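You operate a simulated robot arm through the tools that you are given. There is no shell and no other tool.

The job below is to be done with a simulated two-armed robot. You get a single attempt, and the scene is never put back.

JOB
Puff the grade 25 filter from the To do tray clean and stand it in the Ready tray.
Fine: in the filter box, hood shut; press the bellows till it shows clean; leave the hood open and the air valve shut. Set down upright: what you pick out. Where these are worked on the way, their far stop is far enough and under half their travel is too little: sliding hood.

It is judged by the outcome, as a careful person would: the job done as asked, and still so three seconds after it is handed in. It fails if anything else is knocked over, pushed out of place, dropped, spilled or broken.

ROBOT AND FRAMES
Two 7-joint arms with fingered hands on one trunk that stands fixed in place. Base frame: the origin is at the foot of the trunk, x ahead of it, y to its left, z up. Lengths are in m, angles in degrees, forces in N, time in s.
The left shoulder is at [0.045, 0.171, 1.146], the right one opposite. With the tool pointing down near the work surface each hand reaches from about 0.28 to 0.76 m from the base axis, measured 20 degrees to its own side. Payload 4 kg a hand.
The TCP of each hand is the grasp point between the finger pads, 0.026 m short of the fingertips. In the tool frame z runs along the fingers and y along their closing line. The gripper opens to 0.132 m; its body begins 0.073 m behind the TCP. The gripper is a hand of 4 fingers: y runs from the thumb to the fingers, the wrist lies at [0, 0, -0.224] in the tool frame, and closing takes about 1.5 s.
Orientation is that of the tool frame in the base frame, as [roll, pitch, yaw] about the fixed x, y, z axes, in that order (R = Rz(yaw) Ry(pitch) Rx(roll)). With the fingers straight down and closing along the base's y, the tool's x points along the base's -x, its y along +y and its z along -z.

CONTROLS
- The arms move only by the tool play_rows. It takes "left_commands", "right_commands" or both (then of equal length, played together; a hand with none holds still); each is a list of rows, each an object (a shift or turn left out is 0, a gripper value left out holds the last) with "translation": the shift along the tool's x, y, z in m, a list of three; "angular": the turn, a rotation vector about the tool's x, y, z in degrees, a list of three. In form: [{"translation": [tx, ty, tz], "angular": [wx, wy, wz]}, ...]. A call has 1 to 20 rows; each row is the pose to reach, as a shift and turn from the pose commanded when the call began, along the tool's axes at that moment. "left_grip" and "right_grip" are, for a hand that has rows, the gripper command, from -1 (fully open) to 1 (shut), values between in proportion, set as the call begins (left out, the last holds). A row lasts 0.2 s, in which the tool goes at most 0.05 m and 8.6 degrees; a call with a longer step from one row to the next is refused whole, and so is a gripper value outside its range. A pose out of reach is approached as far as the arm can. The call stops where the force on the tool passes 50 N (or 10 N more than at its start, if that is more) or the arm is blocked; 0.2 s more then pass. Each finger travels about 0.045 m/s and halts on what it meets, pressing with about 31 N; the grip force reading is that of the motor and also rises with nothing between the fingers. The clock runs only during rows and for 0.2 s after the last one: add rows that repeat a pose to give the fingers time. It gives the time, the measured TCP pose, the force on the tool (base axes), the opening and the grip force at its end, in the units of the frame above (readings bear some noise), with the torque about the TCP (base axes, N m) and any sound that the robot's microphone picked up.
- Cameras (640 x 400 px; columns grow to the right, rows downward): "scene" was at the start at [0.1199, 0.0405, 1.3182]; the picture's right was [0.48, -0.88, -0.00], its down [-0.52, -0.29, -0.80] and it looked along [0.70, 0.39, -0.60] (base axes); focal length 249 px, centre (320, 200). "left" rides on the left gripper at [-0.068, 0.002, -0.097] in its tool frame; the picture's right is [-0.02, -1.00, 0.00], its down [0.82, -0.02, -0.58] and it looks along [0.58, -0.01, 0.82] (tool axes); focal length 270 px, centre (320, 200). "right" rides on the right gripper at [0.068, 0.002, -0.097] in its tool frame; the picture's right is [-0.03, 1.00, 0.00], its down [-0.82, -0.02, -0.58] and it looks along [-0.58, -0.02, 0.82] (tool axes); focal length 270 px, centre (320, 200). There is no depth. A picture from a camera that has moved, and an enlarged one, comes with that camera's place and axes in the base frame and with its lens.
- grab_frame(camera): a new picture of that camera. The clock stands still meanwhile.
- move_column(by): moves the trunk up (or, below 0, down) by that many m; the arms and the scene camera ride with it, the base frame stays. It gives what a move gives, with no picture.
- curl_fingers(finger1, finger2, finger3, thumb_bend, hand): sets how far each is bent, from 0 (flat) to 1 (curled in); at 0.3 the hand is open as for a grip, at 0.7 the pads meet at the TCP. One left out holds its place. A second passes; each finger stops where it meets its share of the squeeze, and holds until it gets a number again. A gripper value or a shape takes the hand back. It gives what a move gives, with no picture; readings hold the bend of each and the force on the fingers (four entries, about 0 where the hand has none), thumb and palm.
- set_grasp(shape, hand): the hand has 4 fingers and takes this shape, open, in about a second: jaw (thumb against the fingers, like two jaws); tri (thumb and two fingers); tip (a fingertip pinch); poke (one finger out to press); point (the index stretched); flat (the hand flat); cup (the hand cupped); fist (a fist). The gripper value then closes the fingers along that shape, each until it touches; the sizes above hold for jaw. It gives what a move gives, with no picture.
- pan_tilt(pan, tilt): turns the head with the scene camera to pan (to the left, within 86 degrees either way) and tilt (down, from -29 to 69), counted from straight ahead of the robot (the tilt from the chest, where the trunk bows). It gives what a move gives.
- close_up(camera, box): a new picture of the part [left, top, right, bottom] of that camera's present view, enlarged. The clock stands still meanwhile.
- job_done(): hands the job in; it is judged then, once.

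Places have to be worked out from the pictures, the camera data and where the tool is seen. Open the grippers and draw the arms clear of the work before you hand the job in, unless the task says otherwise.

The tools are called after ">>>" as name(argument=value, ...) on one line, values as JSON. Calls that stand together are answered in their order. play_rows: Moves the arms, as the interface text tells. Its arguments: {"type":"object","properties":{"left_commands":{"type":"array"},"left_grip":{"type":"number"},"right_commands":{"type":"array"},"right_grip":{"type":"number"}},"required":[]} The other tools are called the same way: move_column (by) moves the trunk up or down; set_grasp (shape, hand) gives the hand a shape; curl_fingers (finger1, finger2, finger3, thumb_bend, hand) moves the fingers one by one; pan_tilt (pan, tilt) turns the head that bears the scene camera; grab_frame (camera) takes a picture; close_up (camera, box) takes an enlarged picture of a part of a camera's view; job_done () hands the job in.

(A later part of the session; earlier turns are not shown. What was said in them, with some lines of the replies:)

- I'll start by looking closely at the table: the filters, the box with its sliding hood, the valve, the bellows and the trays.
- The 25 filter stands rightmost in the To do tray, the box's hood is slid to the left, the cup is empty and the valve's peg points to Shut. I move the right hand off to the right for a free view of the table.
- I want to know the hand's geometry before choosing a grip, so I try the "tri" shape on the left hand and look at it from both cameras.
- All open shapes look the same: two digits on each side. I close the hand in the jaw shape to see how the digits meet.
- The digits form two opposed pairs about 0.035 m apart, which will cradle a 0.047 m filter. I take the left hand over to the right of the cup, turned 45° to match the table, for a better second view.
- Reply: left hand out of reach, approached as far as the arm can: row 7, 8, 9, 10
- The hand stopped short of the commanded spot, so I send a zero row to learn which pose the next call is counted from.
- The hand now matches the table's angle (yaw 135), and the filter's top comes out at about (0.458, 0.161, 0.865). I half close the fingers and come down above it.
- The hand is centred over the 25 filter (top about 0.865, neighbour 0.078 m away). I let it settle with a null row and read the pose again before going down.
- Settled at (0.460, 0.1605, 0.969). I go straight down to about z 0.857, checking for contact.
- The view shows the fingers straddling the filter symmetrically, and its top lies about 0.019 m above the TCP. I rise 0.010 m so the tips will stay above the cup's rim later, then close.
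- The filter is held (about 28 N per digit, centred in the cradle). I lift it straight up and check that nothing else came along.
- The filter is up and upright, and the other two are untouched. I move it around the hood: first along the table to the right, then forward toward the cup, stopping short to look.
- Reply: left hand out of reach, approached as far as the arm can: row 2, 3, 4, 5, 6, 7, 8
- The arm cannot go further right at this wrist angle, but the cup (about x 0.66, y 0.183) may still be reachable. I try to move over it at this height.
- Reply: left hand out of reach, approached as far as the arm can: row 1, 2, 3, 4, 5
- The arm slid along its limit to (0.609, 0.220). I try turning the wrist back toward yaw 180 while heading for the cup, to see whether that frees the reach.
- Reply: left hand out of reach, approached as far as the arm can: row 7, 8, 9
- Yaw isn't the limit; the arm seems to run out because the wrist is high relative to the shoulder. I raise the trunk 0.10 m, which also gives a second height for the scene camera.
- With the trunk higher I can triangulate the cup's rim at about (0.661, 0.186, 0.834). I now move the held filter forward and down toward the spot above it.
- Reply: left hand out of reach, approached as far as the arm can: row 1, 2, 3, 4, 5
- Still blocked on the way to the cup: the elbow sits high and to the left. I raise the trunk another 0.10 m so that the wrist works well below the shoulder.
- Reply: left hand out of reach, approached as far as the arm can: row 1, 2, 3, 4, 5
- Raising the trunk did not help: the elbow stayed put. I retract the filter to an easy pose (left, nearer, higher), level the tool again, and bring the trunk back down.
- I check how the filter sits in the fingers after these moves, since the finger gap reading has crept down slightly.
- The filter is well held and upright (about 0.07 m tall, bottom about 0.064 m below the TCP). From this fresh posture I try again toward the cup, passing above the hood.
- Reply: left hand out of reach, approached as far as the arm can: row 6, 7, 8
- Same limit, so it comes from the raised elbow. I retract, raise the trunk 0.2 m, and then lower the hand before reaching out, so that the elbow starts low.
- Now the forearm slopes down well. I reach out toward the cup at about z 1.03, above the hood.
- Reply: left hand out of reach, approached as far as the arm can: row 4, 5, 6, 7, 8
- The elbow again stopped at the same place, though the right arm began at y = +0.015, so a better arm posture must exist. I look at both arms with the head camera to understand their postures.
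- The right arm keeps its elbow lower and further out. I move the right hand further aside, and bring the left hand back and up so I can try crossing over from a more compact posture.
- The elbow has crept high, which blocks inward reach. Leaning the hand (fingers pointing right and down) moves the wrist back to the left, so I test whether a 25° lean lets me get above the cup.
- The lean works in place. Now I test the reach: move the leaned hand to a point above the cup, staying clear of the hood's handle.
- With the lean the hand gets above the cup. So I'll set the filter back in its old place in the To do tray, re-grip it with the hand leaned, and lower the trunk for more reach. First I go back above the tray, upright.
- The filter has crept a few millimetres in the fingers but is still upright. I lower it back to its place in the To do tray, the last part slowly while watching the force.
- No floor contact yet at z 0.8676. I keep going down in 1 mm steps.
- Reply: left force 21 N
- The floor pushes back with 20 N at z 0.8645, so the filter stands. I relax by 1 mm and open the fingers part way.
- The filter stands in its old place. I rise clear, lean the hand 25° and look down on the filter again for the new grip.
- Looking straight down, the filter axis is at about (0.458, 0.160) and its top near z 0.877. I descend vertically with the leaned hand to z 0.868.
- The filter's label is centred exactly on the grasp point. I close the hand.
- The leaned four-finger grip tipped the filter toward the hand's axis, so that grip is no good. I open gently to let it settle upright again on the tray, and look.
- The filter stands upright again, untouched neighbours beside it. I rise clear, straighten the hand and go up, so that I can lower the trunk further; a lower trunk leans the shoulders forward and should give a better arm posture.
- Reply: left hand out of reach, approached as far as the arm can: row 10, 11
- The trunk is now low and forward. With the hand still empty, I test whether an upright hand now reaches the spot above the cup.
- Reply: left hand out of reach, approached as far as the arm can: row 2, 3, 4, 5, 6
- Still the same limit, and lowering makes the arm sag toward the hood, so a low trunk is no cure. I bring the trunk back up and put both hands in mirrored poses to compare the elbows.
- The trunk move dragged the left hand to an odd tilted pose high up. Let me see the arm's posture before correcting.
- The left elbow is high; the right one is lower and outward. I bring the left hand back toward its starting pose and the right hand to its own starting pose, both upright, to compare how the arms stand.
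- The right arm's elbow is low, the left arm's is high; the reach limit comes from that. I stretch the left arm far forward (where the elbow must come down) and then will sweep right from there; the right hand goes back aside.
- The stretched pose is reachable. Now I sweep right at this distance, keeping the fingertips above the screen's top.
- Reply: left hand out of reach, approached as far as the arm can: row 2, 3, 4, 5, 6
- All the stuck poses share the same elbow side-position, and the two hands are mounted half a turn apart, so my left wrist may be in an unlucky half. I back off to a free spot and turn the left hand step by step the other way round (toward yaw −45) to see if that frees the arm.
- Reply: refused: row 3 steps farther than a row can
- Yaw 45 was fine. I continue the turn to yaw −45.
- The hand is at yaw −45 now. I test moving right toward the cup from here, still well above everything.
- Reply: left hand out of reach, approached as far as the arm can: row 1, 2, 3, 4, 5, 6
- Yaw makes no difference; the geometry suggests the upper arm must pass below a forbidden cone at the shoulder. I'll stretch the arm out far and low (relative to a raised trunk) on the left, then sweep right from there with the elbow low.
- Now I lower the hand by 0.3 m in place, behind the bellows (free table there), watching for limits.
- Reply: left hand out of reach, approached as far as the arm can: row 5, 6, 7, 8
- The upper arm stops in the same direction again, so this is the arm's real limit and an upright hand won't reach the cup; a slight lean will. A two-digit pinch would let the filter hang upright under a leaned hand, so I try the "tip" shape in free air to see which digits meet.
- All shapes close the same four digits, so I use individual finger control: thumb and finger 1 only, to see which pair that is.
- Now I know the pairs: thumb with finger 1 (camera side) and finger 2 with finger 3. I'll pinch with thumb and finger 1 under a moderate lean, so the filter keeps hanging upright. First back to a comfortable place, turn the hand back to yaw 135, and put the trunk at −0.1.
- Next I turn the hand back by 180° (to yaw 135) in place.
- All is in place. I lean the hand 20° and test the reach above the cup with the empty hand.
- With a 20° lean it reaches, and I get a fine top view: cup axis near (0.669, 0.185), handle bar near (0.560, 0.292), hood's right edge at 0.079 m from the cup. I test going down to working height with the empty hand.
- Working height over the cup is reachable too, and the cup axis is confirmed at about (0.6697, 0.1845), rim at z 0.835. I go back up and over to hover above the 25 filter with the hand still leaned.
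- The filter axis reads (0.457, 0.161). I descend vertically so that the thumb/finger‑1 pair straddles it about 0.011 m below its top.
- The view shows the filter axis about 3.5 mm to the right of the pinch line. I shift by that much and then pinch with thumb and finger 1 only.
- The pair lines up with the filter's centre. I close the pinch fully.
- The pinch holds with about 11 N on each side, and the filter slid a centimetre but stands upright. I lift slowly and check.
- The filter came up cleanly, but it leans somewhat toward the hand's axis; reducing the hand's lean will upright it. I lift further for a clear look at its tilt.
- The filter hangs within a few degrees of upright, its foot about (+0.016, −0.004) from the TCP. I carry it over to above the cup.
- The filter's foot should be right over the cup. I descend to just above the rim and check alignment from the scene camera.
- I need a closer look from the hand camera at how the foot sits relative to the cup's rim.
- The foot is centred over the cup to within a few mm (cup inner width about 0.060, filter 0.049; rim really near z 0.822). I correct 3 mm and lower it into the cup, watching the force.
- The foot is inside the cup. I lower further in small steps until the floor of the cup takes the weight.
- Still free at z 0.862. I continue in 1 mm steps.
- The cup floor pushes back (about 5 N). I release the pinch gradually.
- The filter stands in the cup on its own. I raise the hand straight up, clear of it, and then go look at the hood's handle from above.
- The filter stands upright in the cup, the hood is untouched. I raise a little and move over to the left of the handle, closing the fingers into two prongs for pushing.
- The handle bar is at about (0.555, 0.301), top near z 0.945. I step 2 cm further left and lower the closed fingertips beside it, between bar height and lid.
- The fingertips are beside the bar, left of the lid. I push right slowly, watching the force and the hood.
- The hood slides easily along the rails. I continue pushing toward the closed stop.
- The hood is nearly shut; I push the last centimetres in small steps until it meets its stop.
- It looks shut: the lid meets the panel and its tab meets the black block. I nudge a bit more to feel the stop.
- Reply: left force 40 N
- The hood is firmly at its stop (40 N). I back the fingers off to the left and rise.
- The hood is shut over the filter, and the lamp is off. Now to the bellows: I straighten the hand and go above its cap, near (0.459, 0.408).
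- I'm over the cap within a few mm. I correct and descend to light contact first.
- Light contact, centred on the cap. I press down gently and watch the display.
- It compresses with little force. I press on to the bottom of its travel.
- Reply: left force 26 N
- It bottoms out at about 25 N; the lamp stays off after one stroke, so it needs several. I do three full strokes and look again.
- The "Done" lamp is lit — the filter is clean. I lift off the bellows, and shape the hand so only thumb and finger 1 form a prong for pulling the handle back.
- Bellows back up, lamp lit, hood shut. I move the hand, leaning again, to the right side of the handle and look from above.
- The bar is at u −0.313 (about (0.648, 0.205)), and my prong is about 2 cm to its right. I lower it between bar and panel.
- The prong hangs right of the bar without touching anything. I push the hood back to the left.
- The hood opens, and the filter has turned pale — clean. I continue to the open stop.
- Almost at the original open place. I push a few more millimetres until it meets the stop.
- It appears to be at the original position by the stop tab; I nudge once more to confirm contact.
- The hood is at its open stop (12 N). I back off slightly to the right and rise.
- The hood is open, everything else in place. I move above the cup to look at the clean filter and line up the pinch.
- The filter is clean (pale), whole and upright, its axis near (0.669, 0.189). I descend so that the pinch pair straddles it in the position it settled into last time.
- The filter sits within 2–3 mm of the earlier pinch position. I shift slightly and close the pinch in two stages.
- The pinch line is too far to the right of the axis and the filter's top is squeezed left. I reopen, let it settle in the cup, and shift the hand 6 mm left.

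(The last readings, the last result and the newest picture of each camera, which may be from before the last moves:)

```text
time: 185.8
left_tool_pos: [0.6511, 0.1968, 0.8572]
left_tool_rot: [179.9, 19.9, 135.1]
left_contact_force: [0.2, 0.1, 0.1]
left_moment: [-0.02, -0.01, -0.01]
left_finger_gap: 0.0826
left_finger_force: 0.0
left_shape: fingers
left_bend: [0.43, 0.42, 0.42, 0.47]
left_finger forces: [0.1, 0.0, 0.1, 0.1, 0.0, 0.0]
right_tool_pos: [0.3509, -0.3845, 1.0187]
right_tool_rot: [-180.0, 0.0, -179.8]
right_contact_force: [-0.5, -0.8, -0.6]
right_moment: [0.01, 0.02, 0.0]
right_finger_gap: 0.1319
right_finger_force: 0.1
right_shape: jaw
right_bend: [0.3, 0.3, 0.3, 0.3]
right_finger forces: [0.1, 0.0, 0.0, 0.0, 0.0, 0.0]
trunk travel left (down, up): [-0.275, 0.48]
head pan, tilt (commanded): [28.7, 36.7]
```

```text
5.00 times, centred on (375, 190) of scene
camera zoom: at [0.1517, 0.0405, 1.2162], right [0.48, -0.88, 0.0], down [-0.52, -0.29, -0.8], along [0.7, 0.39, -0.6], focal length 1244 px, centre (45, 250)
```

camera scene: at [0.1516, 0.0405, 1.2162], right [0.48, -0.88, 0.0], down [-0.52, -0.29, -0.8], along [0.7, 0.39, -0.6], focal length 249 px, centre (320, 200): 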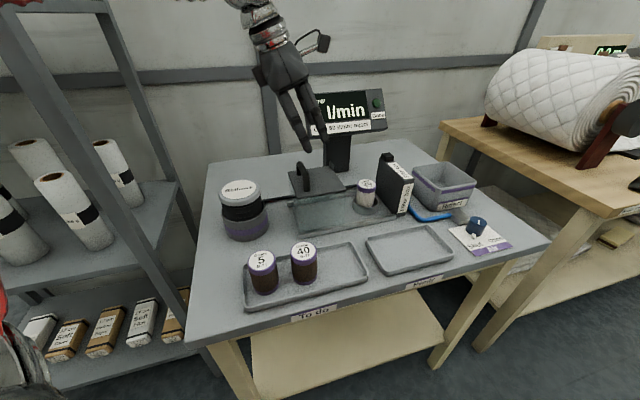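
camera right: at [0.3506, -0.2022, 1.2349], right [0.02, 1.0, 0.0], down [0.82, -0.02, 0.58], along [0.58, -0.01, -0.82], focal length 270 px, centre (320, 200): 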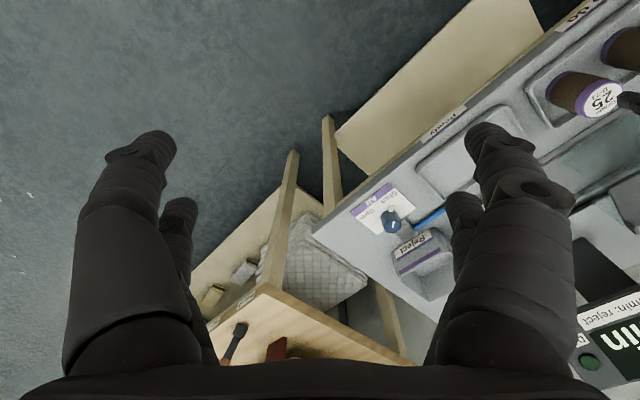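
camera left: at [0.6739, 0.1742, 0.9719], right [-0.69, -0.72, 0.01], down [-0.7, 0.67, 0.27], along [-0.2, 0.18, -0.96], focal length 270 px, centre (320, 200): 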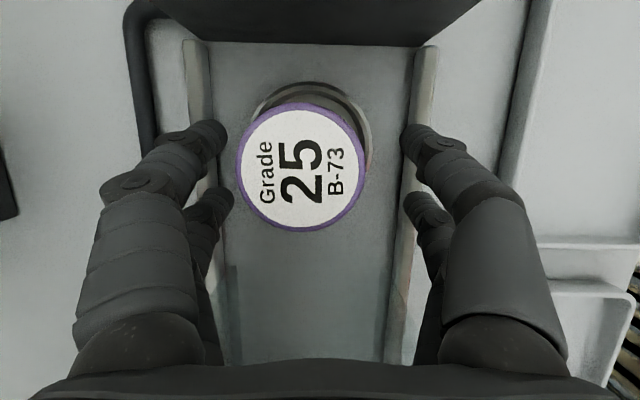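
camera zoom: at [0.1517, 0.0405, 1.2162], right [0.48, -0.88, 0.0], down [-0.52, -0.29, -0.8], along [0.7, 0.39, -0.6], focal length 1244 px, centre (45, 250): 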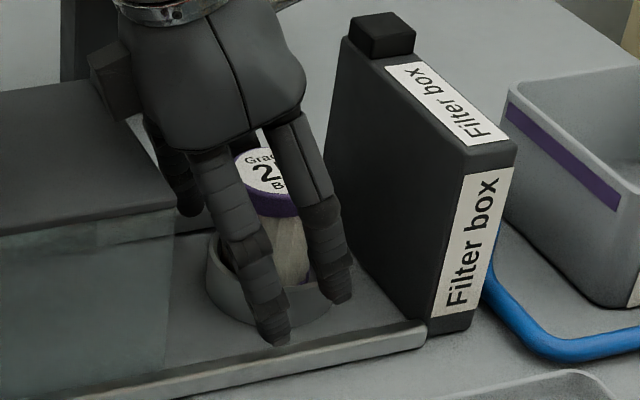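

The label is close to the pinch line now; I shift 4 mm more left and 3 mm up, then close in stages.

>>> play_rows(left_commands=[{"translation": [0.0027, 0, -0.0042]}, {"translation": [0.0027, 0, -0.0042]}])

>>> curl_fingers(hand="left", finger1=0.52, thumb_bend=0.6)

>>> grab_frame(camera="left")

>>> curl_fingers(hand="left", finger1=0.75, thumb_bend=0.75)

>>> grab_frame(camera="left")

>>> close_up(camera="scene", box=[330, 150, 420, 230])

```text
time: 186.4
left_tool_pos: [0.6463, 0.1997, 0.8601]
left_tool_rot: [180.0, 19.8, 135.1]
left_contact_force: [-0.2, -0.2, 0.0]
left_moment: [-0.02, -0.01, 0.03]
left_finger_gap: 0.0824
left_finger_force: 0.1
left_shape: fingers
left_bend: [0.43, 0.42, 0.42, 0.47]
left_finger forces: [0.0, 0.0, 0.1, 0.0, 0.0, 0.0]
right_tool_pos: [0.3507, -0.3841, 1.0167]
right_tool_rot: [-180.0, 0.0, -179.9]
right_contact_force: [-0.1, -0.5, 0.6]
right_moment: [0.01, 0.02, -0.02]
right_finger_gap: 0.132
right_finger_force: 0.0
right_shape: jaw
right_bend: [0.3, 0.3, 0.3, 0.3]
right_finger forces: [0.0, 0.0, 0.1, 0.0, 0.0, 0.0]
trunk travel left (down, up): [-0.275, 0.48]
head pan, tilt (commanded): [28.7, 36.7]
```

```text
time: 187.4
left_tool_pos: [0.6473, 0.1979, 0.8601]
left_tool_rot: [180.0, 19.9, 135.0]
left_contact_force: [0.5, 0.1, -0.1]
left_moment: [0.04, -0.01, 0.02]
left_finger_gap: 0.0468
left_finger_force: 0.4
left_shape: fingers
left_bend: [0.52, 0.42, 0.42, 0.6]
left_finger forces: [0.1, 0.0, 0.0, 0.0, 0.1, 0.1]
right_tool_pos: [0.3523, -0.3849, 1.0161]
right_tool_rot: [-179.9, 0.0, -180.0]
right_contact_force: [-0.3, 0.6, 0.1]
right_moment: [0.01, -0.01, -0.02]
right_finger_gap: 0.1318
right_finger_force: 0.1
right_shape: jaw
right_bend: [0.3, 0.3, 0.3, 0.3]
right_finger forces: [0.0, 0.0, 0.0, 0.1, 0.0, 0.0]
trunk travel left (down, up): [-0.275, 0.48]
head pan, tilt (commanded): [28.7, 36.7]
```

```text
taken
camera left: at [0.6703, 0.1761, 0.9749], right [-0.69, -0.72, 0.01], down [-0.7, 0.67, 0.27], along [-0.2, 0.18, -0.96], focal length 270 px, centre (320, 200)
```

left: 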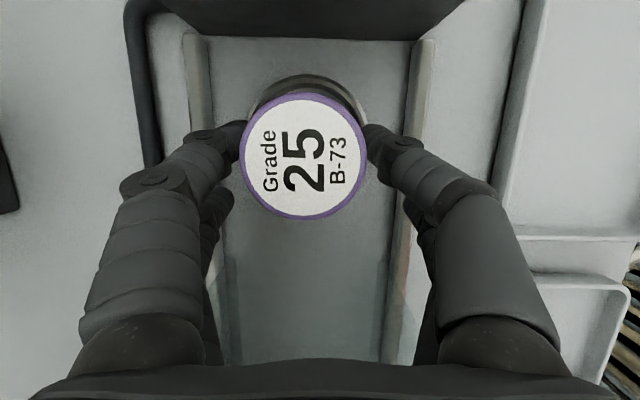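

```text
time: 188.4
left_tool_pos: [0.6475, 0.1983, 0.8598]
left_tool_rot: [179.9, 19.9, 135.0]
left_contact_force: [0.0, -2.8, 0.6]
left_moment: [-0.08, 0.06, -0.05]
left_finger_gap: 0.0415
left_finger_force: 12.1
left_shape: fingers
left_bend: [0.5, 0.42, 0.42, 0.68]
left_finger forces: [10.3, 0.1, 0.1, 0.1, 13.2, 0.1]
right_tool_pos: [0.35, -0.3843, 1.0182]
right_tool_rot: [-180.0, 0.0, -180.0]
right_contact_force: [0.1, -0.8, -0.2]
right_moment: [0.02, -0.02, -0.01]
right_finger_gap: 0.132
right_finger_force: 0.0
right_shape: jaw
right_bend: [0.3, 0.3, 0.3, 0.3]
right_finger forces: [0.0, 0.0, 0.0, 0.0, 0.0, 0.1]
trunk travel left (down, up): [-0.275, 0.48]
head pan, tilt (commanded): [28.7, 36.7]
```

```text
taken
camera left: at [0.6701, 0.1756, 0.9753], right [-0.69, -0.72, 0.01], down [-0.7, 0.67, 0.26], along [-0.2, 0.18, -0.96], focal length 270 px, centre (320, 200)
```

left: 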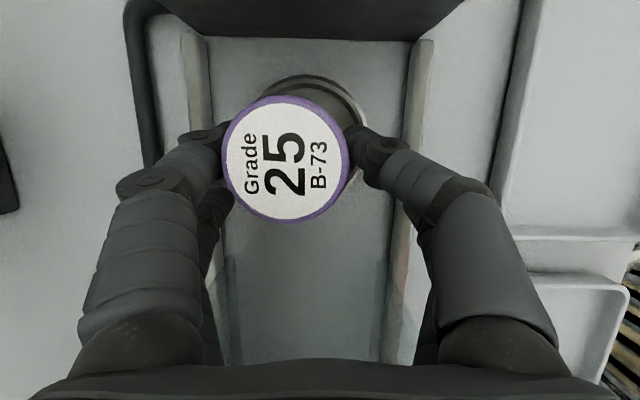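

```text
5.00 times, centred on (375, 190) of scene
camera zoom: at [0.1515, 0.0402, 1.2163], right [0.48, -0.88, 0.0], down [-0.52, -0.29, -0.8], along [0.7, 0.39, -0.6], focal length 1244 px, centre (45, 250)
```

zoom: 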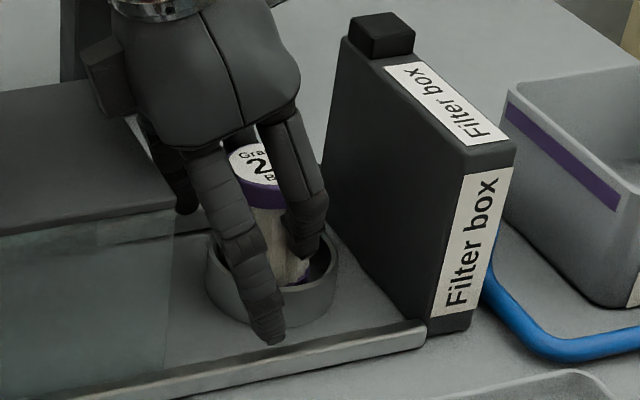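

This time the pinch runs through the filter's axis (gap 0.0415, no squeezing out). I lift slowly.

>>> play_rows(left_commands=[{"translation": [-0.0017, 0, -0.0047]}, {"translation": [-0.0034, 0, -0.0094]}, {"translation": [-0.0068, 0, -0.0188]}, {"translation": [-0.0103, 0, -0.0282]}, {"translation": [-0.0103, 0, -0.0282]}])

>>> close_up(camera="scene", box=[330, 140, 420, 230])

>>> grab_frame(camera="left")

```text
time: 189.6
left_tool_pos: [0.6464, 0.1988, 0.8901]
left_tool_rot: [180.0, 19.9, 135.0]
left_contact_force: [1.0, -0.1, 0.4]
left_moment: [-0.01, 0.04, 0.0]
left_finger_gap: 0.0412
left_finger_force: 11.9
left_shape: fingers
left_bend: [0.5, 0.42, 0.42, 0.68]
left_finger forces: [11.4, 0.0, 0.0, 0.1, 11.2, 0.1]
right_tool_pos: [0.3508, -0.3836, 1.0172]
right_tool_rot: [-180.0, 0.0, -179.9]
right_contact_force: [0.3, -0.2, 0.6]
right_moment: [0.0, -0.02, 0.0]
right_finger_gap: 0.1319
right_finger_force: 0.1
right_shape: jaw
right_bend: [0.3, 0.3, 0.3, 0.3]
right_finger forces: [0.1, 0.0, 0.0, 0.0, 0.1, 0.0]
trunk travel left (down, up): [-0.275, 0.48]
head pan, tilt (commanded): [28.7, 36.7]
```

```text
4.44 times, centred on (375, 185) of scene
camera zoom: at [0.1518, 0.0405, 1.2162], right [0.48, -0.88, 0.0], down [-0.52, -0.29, -0.8], along [0.7, 0.39, -0.6], focal length 1106 px, centre (76, 267)
```

zoom: 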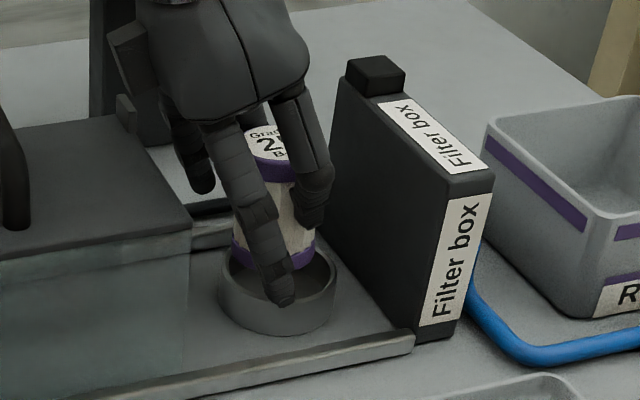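

```text
taken
camera left: at [0.6703, 0.1764, 1.0049], right [-0.69, -0.72, 0.01], down [-0.7, 0.67, 0.27], along [-0.2, 0.18, -0.96], focal length 270 px, centre (320, 200)
```

left: 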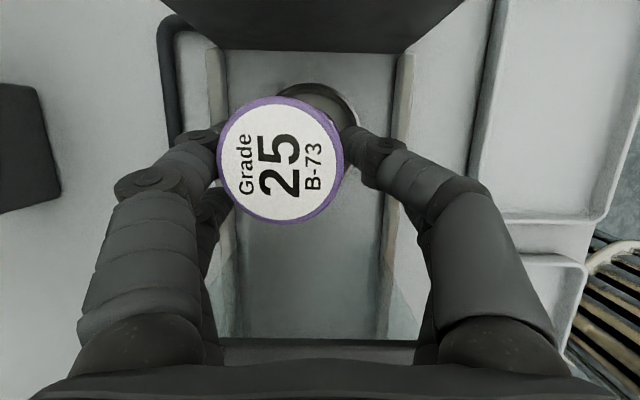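

It comes out of the cup cleanly. I lift on to above hood height and check how it hangs.

>>> play_rows(left_commands=[{"translation": [-0.0086, 0, -0.0235]}, {"translation": [-0.0171, 0, -0.047]}, {"translation": [-0.0257, 0, -0.0705]}, {"translation": [-0.0342, 0, -0.094]}, {"translation": [-0.0393, 0, -0.1081]}, {"translation": [-0.0393, 0, -0.1081]}])

>>> close_up(camera="scene", box=[310, 90, 430, 220])

>>> close_up(camera="left", box=[190, 70, 380, 250])

```text
time: 191.0
left_tool_pos: [0.6463, 0.1983, 1.0036]
left_tool_rot: [179.9, 19.9, 134.9]
left_contact_force: [-0.1, -0.3, -0.9]
left_moment: [0.0, -0.01, -0.01]
left_finger_gap: 0.0414
left_finger_force: 11.2
left_shape: fingers
left_bend: [0.5, 0.42, 0.42, 0.68]
left_finger forces: [11.4, 0.0, 0.1, 0.0, 11.4, 0.0]
right_tool_pos: [0.3509, -0.3835, 1.017]
right_tool_rot: [180.0, 0.0, -179.9]
right_contact_force: [0.7, -0.3, 0.5]
right_moment: [-0.03, 0.01, 0.01]
right_finger_gap: 0.1317
right_finger_force: 0.0
right_shape: jaw
right_bend: [0.3, 0.3, 0.3, 0.3]
right_finger forces: [0.0, 0.1, 0.1, 0.0, 0.0, 0.1]
trunk travel left (down, up): [-0.275, 0.48]
head pan, tilt (commanded): [28.7, 36.7]
```

```text
3.08 times, centred on (370, 155) of scene
camera zoom: at [0.1518, 0.0405, 1.2162], right [0.48, -0.88, 0.0], down [-0.52, -0.29, -0.8], along [0.7, 0.39, -0.6], focal length 765 px, centre (166, 338)
```

zoom: 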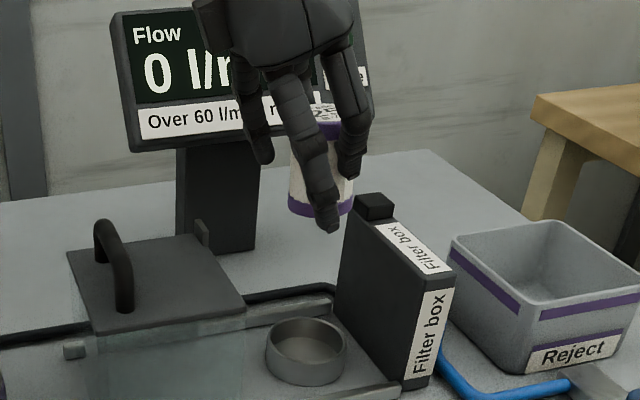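

```text
2.22 times, centred on (285, 160) of left
camera zoom: at [0.6694, 0.1754, 1.1192], right [-0.69, -0.72, 0.01], down [-0.7, 0.67, 0.26], along [-0.2, 0.18, -0.96], focal length 601 px, centre (398, 289)
```

zoom: 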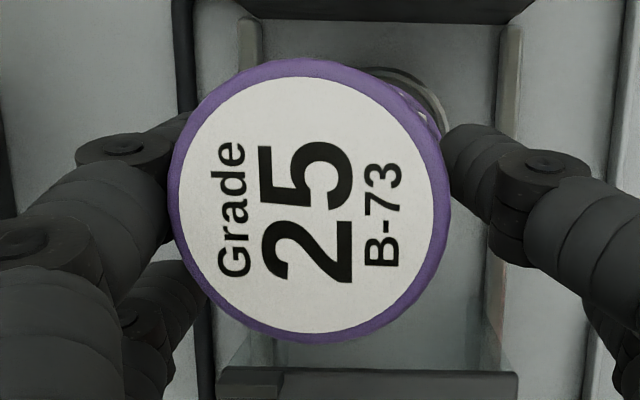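

The filter hangs close to upright, held firmly. I carry it straight toward the robot to above the left part of the Ready tray.

>>> play_rows(left_commands=[{"translation": [0.0004, -0.0281, -0.0001]}, {"translation": [0.0008, -0.0562, -0.0003]}, {"translation": [0.0011, -0.0843, -0.0004]}, {"translation": [0.0015, -0.1125, -0.0005]}, {"translation": [0.0019, -0.1406, -0.0007]}, {"translation": [0.0023, -0.1687, -0.0008]}, {"translation": [0.0023, -0.1687, -0.0008]}])

>>> grab_frame(camera="left")

>>> grab_frame(camera="scene")

```text
time: 192.6
left_tool_pos: [0.5251, 0.0806, 1.005]
left_tool_rot: [180.0, 19.9, 135.1]
left_contact_force: [-0.1, 0.5, -1.3]
left_moment: [0.0, 0.03, -0.02]
left_finger_gap: 0.0412
left_finger_force: 11.7
left_shape: fingers
left_bend: [0.5, 0.42, 0.42, 0.68]
left_finger forces: [11.4, 0.0, 0.1, 0.0, 11.3, 0.0]
right_tool_pos: [0.3507, -0.3843, 1.0176]
right_tool_rot: [180.0, 0.0, -179.8]
right_contact_force: [-0.1, 0.0, 0.5]
right_moment: [0.0, 0.02, 0.0]
right_finger_gap: 0.132
right_finger_force: 0.0
right_shape: jaw
right_bend: [0.3, 0.3, 0.3, 0.3]
right_finger forces: [0.0, 0.0, 0.0, 0.0, 0.0, 0.0]
trunk travel left (down, up): [-0.275, 0.48]
head pan, tilt (commanded): [28.7, 36.7]
```

```text
taken
camera left: at [0.5484, 0.0585, 1.1197], right [-0.69, -0.72, 0.01], down [-0.7, 0.67, 0.27], along [-0.2, 0.18, -0.96], focal length 270 px, centre (320, 200)
```

left: 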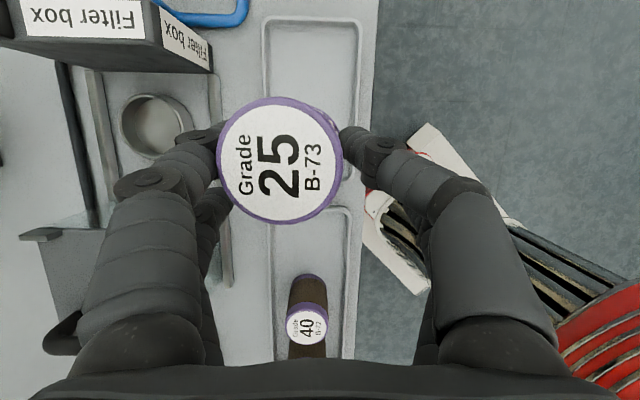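

```text
taken
camera scene: at [0.1517, 0.0405, 1.2162], right [0.48, -0.88, 0.0], down [-0.52, -0.29, -0.8], along [0.7, 0.39, -0.6], focal length 249 px, centre (320, 200)
```

scene: 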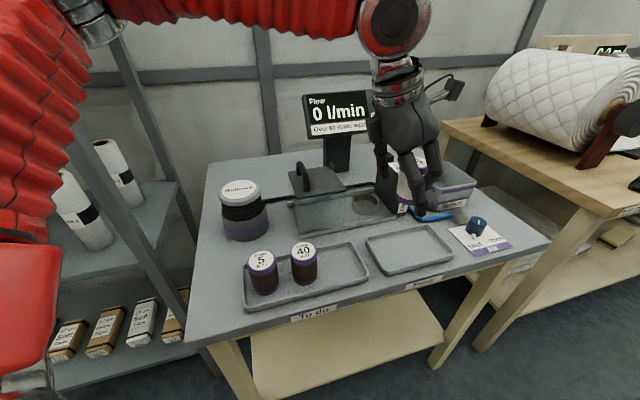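

The landing spot is well inside the Ready tray. I descend vertically to just above the tray floor.

>>> play_rows(left_commands=[{"translation": [0.0086, 0, 0.0235]}, {"translation": [0.0171, 0, 0.047]}, {"translation": [0.0257, 0, 0.0705]}, {"translation": [0.0342, 0, 0.094]}, {"translation": [0.0393, 0, 0.1081]}, {"translation": [0.0428, 0, 0.1175]}, {"translation": [0.0428, 0, 0.1175]}])

>>> grab_frame(camera="left")

>>> close_up(camera="scene", box=[340, 180, 480, 300])

```text
time: 194.2
left_tool_pos: [0.5264, 0.0792, 0.879]
left_tool_rot: [179.9, 19.9, 135.1]
left_contact_force: [-0.1, 0.0, -0.6]
left_moment: [0.01, 0.02, -0.02]
left_finger_gap: 0.0413
left_finger_force: 10.7
left_shape: fingers
left_bend: [0.5, 0.42, 0.42, 0.68]
left_finger forces: [11.4, 0.0, 0.0, 0.1, 11.2, 0.0]
right_tool_pos: [0.3517, -0.3848, 1.018]
right_tool_rot: [180.0, 0.0, -179.9]
right_contact_force: [0.3, -0.6, 0.0]
right_moment: [0.0, 0.03, 0.02]
right_finger_gap: 0.1321
right_finger_force: 0.0
right_shape: jaw
right_bend: [0.3, 0.3, 0.3, 0.3]
right_finger forces: [0.0, 0.1, 0.1, 0.1, 0.0, 0.0]
trunk travel left (down, up): [-0.275, 0.48]
head pan, tilt (commanded): [28.7, 36.7]
```

```text
taken
camera left: at [0.5495, 0.0582, 0.9944], right [-0.69, -0.72, 0.01], down [-0.7, 0.67, 0.26], along [-0.2, 0.18, -0.96], focal length 270 px, centre (320, 200)
```

left: 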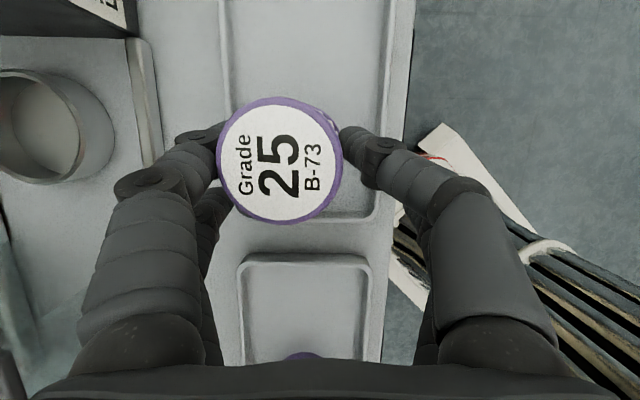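

```text
3.33 times, centred on (410, 240) of scene
camera zoom: at [0.1516, 0.0405, 1.2162], right [0.48, -0.88, 0.0], down [-0.52, -0.29, -0.8], along [0.7, 0.39, -0.6], focal length 829 px, centre (20, 67)
```

zoom: 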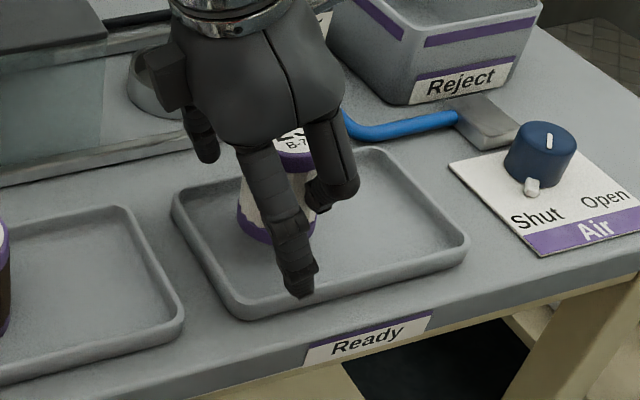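

Well inside the tray. I shift 8 mm further right, away from the tray's left wall, and lower until it touches the floor.

>>> play_rows(left_commands=[{"translation": [-0.0075, 0, 0.0027]}, {"translation": [-0.0058, 0, 0.0074]}, {"translation": [-0.0041, 0, 0.0121]}, {"translation": [-0.0031, 0, 0.0149]}, {"translation": [-0.0031, 0, 0.0149]}])

>>> play_rows(left_commands=[{"translation": [0.0003, 0, 0.0009]}, {"translation": [0.0007, 0, 0.0019]}, {"translation": [0.0007, 0, 0.0019]}])

>>> play_rows(left_commands=[{"translation": [0.0003, 0, 0.0009]}, {"translation": [0.0007, 0, 0.0019]}, {"translation": [0.0007, 0, 0.0019]}])

```text
time: 195.4
left_tool_pos: [0.5304, 0.0751, 0.8674]
left_tool_rot: [179.9, 19.9, 135.0]
left_contact_force: [0.0, 0.6, -0.6]
left_moment: [-0.03, 0.04, -0.02]
left_finger_gap: 0.0411
left_finger_force: 11.1
left_shape: fingers
left_bend: [0.5, 0.42, 0.42, 0.68]
left_finger forces: [11.4, 0.0, 0.0, 0.0, 11.4, 0.0]
right_tool_pos: [0.3515, -0.3835, 1.0165]
right_tool_rot: [-180.0, 0.0, -179.9]
right_contact_force: [-0.4, 1.2, 0.3]
right_moment: [0.01, -0.01, 0.01]
right_finger_gap: 0.132
right_finger_force: 0.0
right_shape: jaw
right_bend: [0.3, 0.3, 0.3, 0.3]
right_finger forces: [0.1, 0.0, 0.0, 0.1, 0.1, 0.0]
trunk travel left (down, up): [-0.275, 0.48]
head pan, tilt (commanded): [28.7, 36.7]
```

```text
time: 196.2
left_tool_pos: [0.5322, 0.0771, 0.8651]
left_tool_rot: [179.9, 19.9, 135.0]
left_contact_force: [0.6, -0.4, -1.3]
left_moment: [-0.01, -0.01, -0.04]
left_finger_gap: 0.0415
left_finger_force: 11.0
left_shape: fingers
left_bend: [0.5, 0.42, 0.42, 0.68]
left_finger forces: [11.4, 0.0, 0.1, 0.0, 11.3, 0.0]
right_tool_pos: [0.3518, -0.3845, 1.0175]
right_tool_rot: [180.0, 0.0, -179.9]
right_contact_force: [-0.2, -0.5, 0.1]
right_moment: [0.02, 0.01, -0.02]
right_finger_gap: 0.1317
right_finger_force: 0.1
right_shape: jaw
right_bend: [0.3, 0.3, 0.3, 0.3]
right_finger forces: [0.0, 0.0, 0.0, 0.0, 0.1, 0.0]
trunk travel left (down, up): [-0.275, 0.48]
head pan, tilt (commanded): [28.7, 36.7]
```

```text
time: 197.0
left_tool_pos: [0.5326, 0.0758, 0.8634]
left_tool_rot: [179.9, 19.9, 135.0]
left_contact_force: [1.0, 0.8, 0.2]
left_moment: [-0.03, 0.03, -0.03]
left_finger_gap: 0.0412
left_finger_force: 11.2
left_shape: fingers
left_bend: [0.5, 0.42, 0.42, 0.68]
left_finger forces: [11.4, 0.0, 0.1, 0.0, 11.2, 0.0]
right_tool_pos: [0.3503, -0.3841, 1.0162]
right_tool_rot: [180.0, 0.0, -180.0]
right_contact_force: [0.1, 0.3, -0.3]
right_moment: [0.0, -0.01, -0.02]
right_finger_gap: 0.1323
right_finger_force: 0.1
right_shape: jaw
right_bend: [0.3, 0.3, 0.3, 0.3]
right_finger forces: [0.0, 0.0, 0.0, 0.1, 0.0, 0.1]
trunk travel left (down, up): [-0.275, 0.48]
head pan, tilt (commanded): [28.7, 36.7]
```

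No contact yet at z 0.8634. I continue in 1 mm steps.

>>> play_rows(left_commands=[{"translation": [0.0003, 0, 0.0009]}, {"translation": [0.0007, 0, 0.0019]}, {"translation": [0.0007, 0, 0.0019]}])

>>> play_rows(left_commands=[{"translation": [0.0003, 0, 0.0009]}, {"translation": [0.0003, 0, 0.0009]}])

>>> close_up(camera="scene", box=[340, 190, 450, 290])

```text
time: 197.8
left_tool_pos: [0.5322, 0.0763, 0.8615]
left_tool_rot: [179.9, 19.9, 135.0]
left_contact_force: [1.0, 0.1, -1.8]
left_moment: [0.01, 0.03, -0.03]
left_finger_gap: 0.0414
left_finger_force: 11.3
left_shape: fingers
left_bend: [0.5, 0.42, 0.42, 0.68]
left_finger forces: [11.4, 0.0, 0.0, 0.0, 11.3, 0.1]
right_tool_pos: [0.3512, -0.3852, 1.0165]
right_tool_rot: [-180.0, 0.0, 180.0]
right_contact_force: [0.7, 0.0, 0.3]
right_moment: [-0.01, 0.02, 0.03]
right_finger_gap: 0.1321
right_finger_force: 0.1
right_shape: jaw
right_bend: [0.3, 0.3, 0.3, 0.3]
right_finger forces: [0.1, 0.0, 0.1, 0.1, 0.0, 0.0]
trunk travel left (down, up): [-0.275, 0.48]
head pan, tilt (commanded): [28.7, 36.7]
```

```text
time: 198.4
left_tool_pos: [0.5331, 0.0754, 0.8611]
left_tool_rot: [179.9, 19.9, 135.0]
left_contact_force: [1.0, -0.8, 0.0]
left_moment: [0.04, 0.04, 0.03]
left_finger_gap: 0.0414
left_finger_force: 11.0
left_shape: fingers
left_bend: [0.5, 0.42, 0.42, 0.68]
left_finger forces: [11.3, 0.1, 0.0, 0.0, 11.3, 0.0]
right_tool_pos: [0.3515, -0.3844, 1.0178]
right_tool_rot: [-179.9, 0.1, -179.9]
right_contact_force: [0.4, 0.4, 0.8]
right_moment: [-0.02, 0.01, 0.0]
right_finger_gap: 0.1318
right_finger_force: 0.2
right_shape: jaw
right_bend: [0.3, 0.3, 0.3, 0.3]
right_finger forces: [0.1, 0.0, 0.0, 0.0, 0.1, 0.0]
trunk travel left (down, up): [-0.275, 0.48]
head pan, tilt (commanded): [28.7, 36.7]
```

```text
4.00 times, centred on (395, 240) of scene
camera zoom: at [0.1517, 0.0405, 1.2162], right [0.48, -0.88, 0.0], down [-0.52, -0.29, -0.8], along [0.7, 0.39, -0.6], focal length 995 px, centre (20, 40)
```

zoom: 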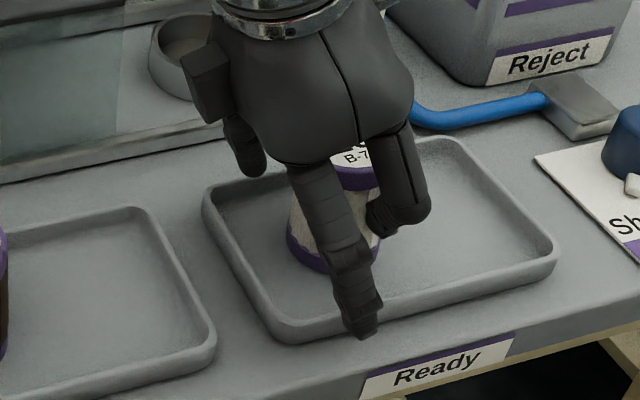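

The filter looks upright and just above the floor. I continue down gently.

>>> play_rows(left_commands=[{"translation": [0.0003, 0, 0.0009]}, {"translation": [0.0007, 0, 0.0019]}, {"translation": [0.0007, 0, 0.0019]}])

>>> play_rows(left_commands=[{"translation": [0.0003, 0, 0.0009]}, {"translation": [0.0007, 0, 0.0019]}, {"translation": [0.0007, 0, 0.0019]}])

```text
time: 199.2
left_tool_pos: [0.5321, 0.0771, 0.8583]
left_tool_rot: [179.9, 20.0, 134.9]
left_contact_force: [0.1, -0.7, 4.5]
left_moment: [0.05, -0.2, -0.01]
left_finger_gap: 0.0415
left_finger_force: 10.8
left_shape: fingers
left_bend: [0.49, 0.42, 0.42, 0.68]
left_finger forces: [11.3, 0.1, 0.1, 0.0, 11.6, 0.0]
right_tool_pos: [0.3504, -0.3838, 1.0184]
right_tool_rot: [-180.0, 0.0, -179.9]
right_contact_force: [0.2, -0.3, -0.2]
right_moment: [-0.04, 0.01, -0.03]
right_finger_gap: 0.1318
right_finger_force: 0.0
right_shape: jaw
right_bend: [0.3, 0.3, 0.3, 0.3]
right_finger forces: [0.0, 0.1, 0.0, 0.0, 0.1, 0.0]
trunk travel left (down, up): [-0.275, 0.48]
head pan, tilt (commanded): [28.7, 36.7]
```

```text
time: 200.0
left_tool_pos: [0.5307, 0.077, 0.8573]
left_tool_rot: [179.9, 20.0, 134.9]
left_contact_force: [-0.4, -1.5, 10.2]
left_moment: [-0.01, -0.42, -0.1]
left_finger_gap: 0.0414
left_finger_force: 12.0
left_shape: fingers
left_bend: [0.5, 0.42, 0.42, 0.68]
left_finger forces: [11.0, 0.0, 0.1, 0.0, 12.8, 0.0]
right_tool_pos: [0.3508, -0.3853, 1.0177]
right_tool_rot: [-180.0, 0.0, -179.9]
right_contact_force: [0.3, 0.0, 0.7]
right_moment: [-0.02, 0.03, 0.03]
right_finger_gap: 0.1317
right_finger_force: 0.0
right_shape: jaw
right_bend: [0.3, 0.3, 0.3, 0.3]
right_finger forces: [0.1, 0.1, 0.0, 0.0, 0.0, 0.0]
trunk travel left (down, up): [-0.275, 0.48]
head pan, tilt (commanded): [28.7, 36.7]
```

The filter is pressed lightly onto the tray floor (10 N). I release the pinch in two stages.

>>> curl_fingers(hand="left", finger1=0.48, thumb_bend=0.64)

>>> curl_fingers(hand="left", finger1=0.4, thumb_bend=0.45)

>>> grab_frame(camera="left")

>>> close_up(camera="scene", box=[340, 190, 450, 290])

```text
time: 201.0
left_tool_pos: [0.533, 0.0768, 0.8568]
left_tool_rot: [179.9, 19.9, 135.0]
left_contact_force: [-0.4, -0.7, 0.1]
left_moment: [-0.01, 0.0, 0.0]
left_finger_gap: 0.0467
left_finger_force: 0.3
left_shape: fingers
left_bend: [0.48, 0.42, 0.42, 0.64]
left_finger forces: [0.2, 0.1, 0.0, 0.1, 0.1, 0.0]
right_tool_pos: [0.35, -0.3846, 1.0177]
right_tool_rot: [-180.0, 0.0, -179.9]
right_contact_force: [-0.1, 0.0, 0.3]
right_moment: [0.0, 0.0, 0.0]
right_finger_gap: 0.132
right_finger_force: 0.0
right_shape: jaw
right_bend: [0.3, 0.3, 0.3, 0.3]
right_finger forces: [0.0, 0.0, 0.0, 0.0, 0.0, 0.0]
trunk travel left (down, up): [-0.275, 0.48]
head pan, tilt (commanded): [28.7, 36.7]
```

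```text
time: 202.0
left_tool_pos: [0.5318, 0.0771, 0.8574]
left_tool_rot: [180.0, 19.9, 135.0]
left_contact_force: [0.7, -0.1, 0.0]
left_moment: [0.02, 0.01, 0.02]
left_finger_gap: 0.0907
left_finger_force: 0.0
left_shape: fingers
left_bend: [0.4, 0.42, 0.42, 0.45]
left_finger forces: [0.1, 0.0, 0.0, 0.1, 0.1, 0.1]
right_tool_pos: [0.3506, -0.3848, 1.018]
right_tool_rot: [-180.0, 0.1, -179.9]
right_contact_force: [-0.8, 0.2, 0.0]
right_moment: [0.04, 0.04, -0.01]
right_finger_gap: 0.132
right_finger_force: 0.1
right_shape: jaw
right_bend: [0.3, 0.3, 0.3, 0.3]
right_finger forces: [0.0, 0.0, 0.0, 0.0, 0.0, 0.1]
trunk travel left (down, up): [-0.275, 0.48]
head pan, tilt (commanded): [28.7, 36.7]
```

```text
taken
camera left: at [0.5552, 0.0539, 0.9712], right [-0.69, -0.72, 0.01], down [-0.7, 0.67, 0.27], along [-0.2, 0.18, -0.96], focal length 270 px, centre (320, 200)
```

left: 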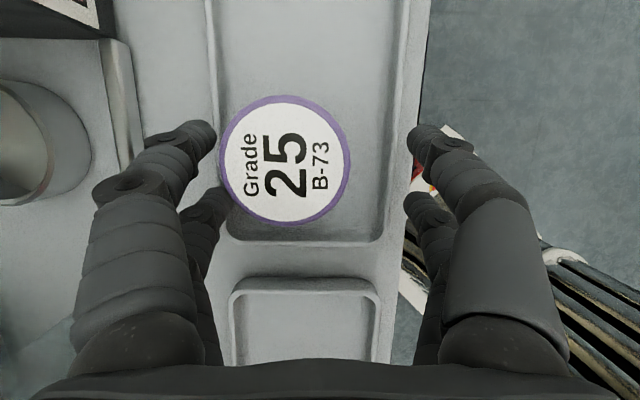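

```text
4.00 times, centred on (395, 240) of scene
camera zoom: at [0.1517, 0.0405, 1.2162], right [0.48, -0.88, 0.0], down [-0.52, -0.29, -0.8], along [0.7, 0.39, -0.6], focal length 995 px, centre (20, 40)
```

zoom: 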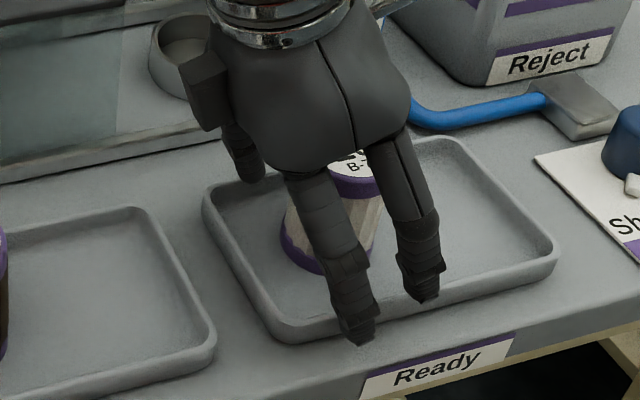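

The filter stands upright in the Ready tray. I open the hand fully and rise straight up.

>>> curl_fingers(hand="left", finger1=0.3, finger2=0.3, finger3=0.3, thumb_bend=0.3)

>>> play_rows(left_commands=[{"translation": [-0.0051, 0, -0.0141]}, {"translation": [-0.012, 0, -0.0329]}, {"translation": [-0.0205, 0, -0.0564]}, {"translation": [-0.0308, 0, -0.0846]}, {"translation": [-0.0445, 0, -0.1222]}, {"translation": [-0.0547, 0, -0.1504]}, {"translation": [-0.0547, 0, -0.1504]}])

>>> grab_frame(camera="left")

>>> grab_frame(camera="scene")

```text
time: 203.0
left_tool_pos: [0.5319, 0.0753, 0.8572]
left_tool_rot: [180.0, 19.9, 135.0]
left_contact_force: [-0.3, -0.3, -0.6]
left_moment: [0.0, -0.05, 0.02]
left_finger_gap: 0.1321
left_finger_force: 0.1
left_shape: fingers
left_bend: [0.3, 0.3, 0.3, 0.3]
left_finger forces: [0.0, 0.1, 0.0, 0.0, 0.0, 0.0]
right_tool_pos: [0.3509, -0.3853, 1.0173]
right_tool_rot: [179.9, -0.1, -179.9]
right_contact_force: [-0.1, 0.3, 0.6]
right_moment: [-0.02, -0.02, -0.01]
right_finger_gap: 0.1318
right_finger_force: 0.0
right_shape: jaw
right_bend: [0.3, 0.3, 0.3, 0.3]
right_finger forces: [0.1, 0.0, 0.0, 0.0, 0.0, 0.1]
trunk travel left (down, up): [-0.275, 0.48]
head pan, tilt (commanded): [28.7, 36.7]
```

```text
time: 204.6
left_tool_pos: [0.5336, 0.0751, 1.0191]
left_tool_rot: [179.9, 19.9, 134.9]
left_contact_force: [-0.5, -0.2, -0.1]
left_moment: [0.01, 0.03, 0.0]
left_finger_gap: 0.1325
left_finger_force: 0.1
left_shape: fingers
left_bend: [0.3, 0.3, 0.3, 0.3]
left_finger forces: [0.0, 0.1, 0.0, 0.0, 0.0, 0.1]
right_tool_pos: [0.3502, -0.3836, 1.0174]
right_tool_rot: [180.0, -0.1, -179.9]
right_contact_force: [-0.5, 0.0, 0.3]
right_moment: [-0.02, 0.02, -0.01]
right_finger_gap: 0.132
right_finger_force: 0.1
right_shape: jaw
right_bend: [0.3, 0.3, 0.3, 0.3]
right_finger forces: [0.1, 0.0, 0.0, 0.0, 0.0, 0.1]
trunk travel left (down, up): [-0.275, 0.48]
head pan, tilt (commanded): [28.7, 36.7]
```

```text
taken
camera left: at [0.5566, 0.0522, 1.1326], right [-0.69, -0.72, 0.01], down [-0.7, 0.67, 0.27], along [-0.2, 0.18, -0.96], focal length 270 px, centre (320, 200)
```

left: 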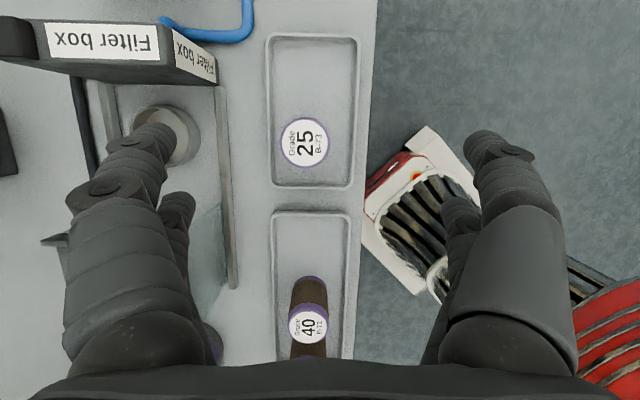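

```text
taken
camera scene: at [0.1517, 0.0405, 1.2162], right [0.48, -0.88, 0.0], down [-0.52, -0.29, -0.8], along [0.7, 0.39, -0.6], focal length 249 px, centre (320, 200)
```

scene: 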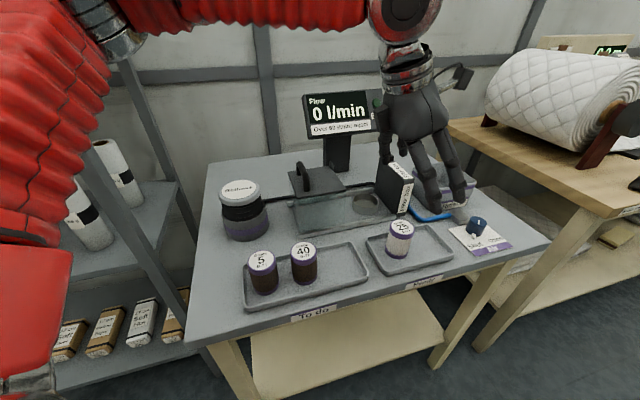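

The clean filter stands upright in the Ready tray. I draw the left arm up and back, clear of the work, straightening the hand on the way.

>>> play_rows(left_commands=[{"translation": [-0.0137, 0, -0.0376]}, {"translation": [0.015, 0.018, -0.062], "angular": [0, 3, 0]}, {"translation": [0.045, 0.036, -0.084], "angular": [0, 6, 0]}, {"translation": [0.075, 0.054, -0.106], "angular": [0, 9, 0]}, {"translation": [0.106, 0.074, -0.129], "angular": [0, 12, 0]}, {"translation": [0.137, 0.095, -0.152], "angular": [0, 15, 0]}, {"translation": [0.168, 0.116, -0.176], "angular": [0, 18, 0]}, {"translation": [0.199, 0.137, -0.2], "angular": [0, 20, 0]}, {"translation": [0.2294, 0.1565, -0.2224], "angular": [0, 20, 0]}, {"translation": [0.2294, 0.1565, -0.2224], "angular": [0, 20, 0]}], left_grip=-1)

>>> grab_frame(camera="scene")

>>> close_up(camera="scene", box=[340, 190, 520, 300])

>>> close_up(camera="scene", box=[200, 80, 430, 300])

```text
time: 206.8
left_tool_pos: [0.4356, 0.3923, 1.1495]
left_tool_rot: [179.9, -0.2, 135.0]
left_contact_force: [0.6, 1.0, -0.3]
left_moment: [-0.02, 0.0, -0.04]
left_finger_gap: 0.1318
left_finger_force: 0.0
left_shape: tri
left_bend: [0.3, 0.3, 0.3, 0.3]
left_finger forces: [0.0, 0.1, 0.0, 0.0, 0.1, 0.0]
right_tool_pos: [0.3505, -0.3861, 1.0172]
right_tool_rot: [179.9, 0.0, -179.9]
right_contact_force: [0.8, -0.5, 1.5]
right_moment: [-0.02, 0.05, 0.0]
right_finger_gap: 0.1316
right_finger_force: 0.1
right_shape: jaw
right_bend: [0.3, 0.3, 0.3, 0.3]
right_finger forces: [0.0, 0.0, 0.1, 0.0, 0.1, 0.1]
trunk travel left (down, up): [-0.275, 0.48]
head pan, tilt (commanded): [28.7, 36.7]
```

```text
taken
camera scene: at [0.1517, 0.0404, 1.2162], right [0.48, -0.88, 0.0], down [-0.52, -0.29, -0.8], along [0.7, 0.39, -0.6], focal length 249 px, centre (320, 200)
```

scene: 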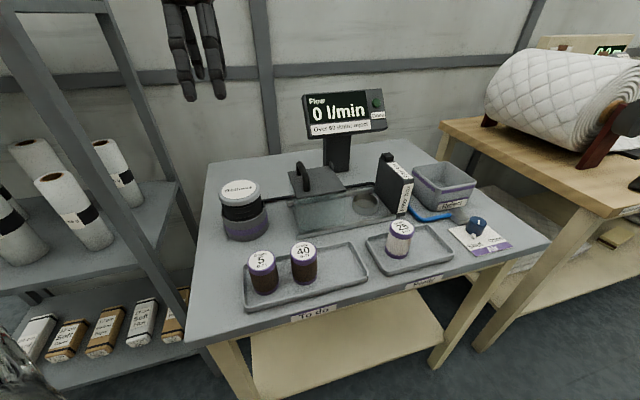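

```text
3.56 times, centred on (430, 245) of scene
camera zoom: at [0.1517, 0.0404, 1.2162], right [0.48, -0.88, 0.0], down [-0.52, -0.29, -0.8], along [0.7, 0.39, -0.6], focal length 884 px, centre (-71, 40)
```

zoom: 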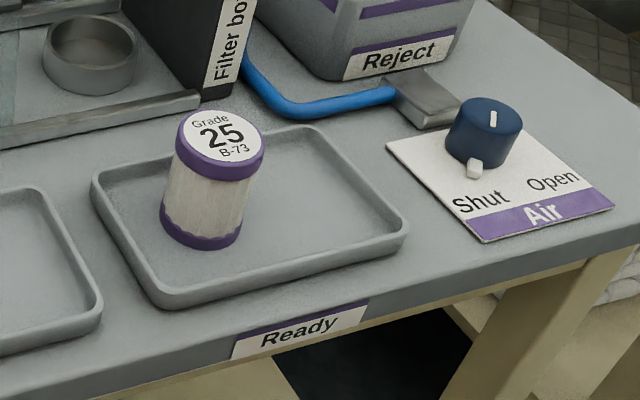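

```text
1.82 times, centred on (315, 190) of scene
camera zoom: at [0.1517, 0.0404, 1.2162], right [0.48, -0.88, 0.0], down [-0.52, -0.29, -0.8], along [0.7, 0.39, -0.6], focal length 452 px, centre (329, 218)
```

zoom: 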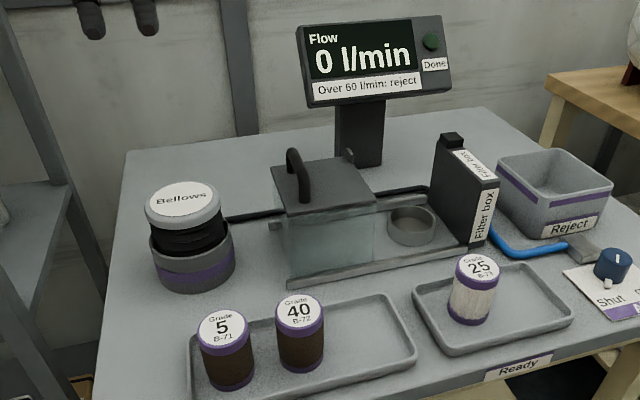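

The scene shows the clean 25 filter upright in the Ready tray. The hood is open at its stop, the air valve is shut, the other filters, trays and bellows are in place, and both hands are open and clear. I hand the job in.

>>> job_done()

```text
The job is handed in.
```

The grade 25 filter is clean and stands upright in the Ready tray, and I have handed the job in.

- **Cleaning:** I set the filter in the filter box and shut the hood to its stop. I then pressed the bellows four full strokes, after which the Done lamp was lit. The filter came out pale and undamaged.
- **Final state:** The hood is open at its stop and the air valve is still shut; I never touched it. The grade 5 and 40 filters, the bellows and the trays are where they were.
- **Flow reading:** The display read 0 l/min every time I looked. The steps for fine filters use only the bellows, so I did not open the air valve to test against the "Over 60 l/min: reject" limit.
- **On the way:** The left arm could not reach the cup with the hand upright. I set the filter back in the To do tray, where one trial grip tipped it slightly before it settled upright. I then carried it pinched between two fingers with the hand leaned. Nothing was dropped or knocked over.
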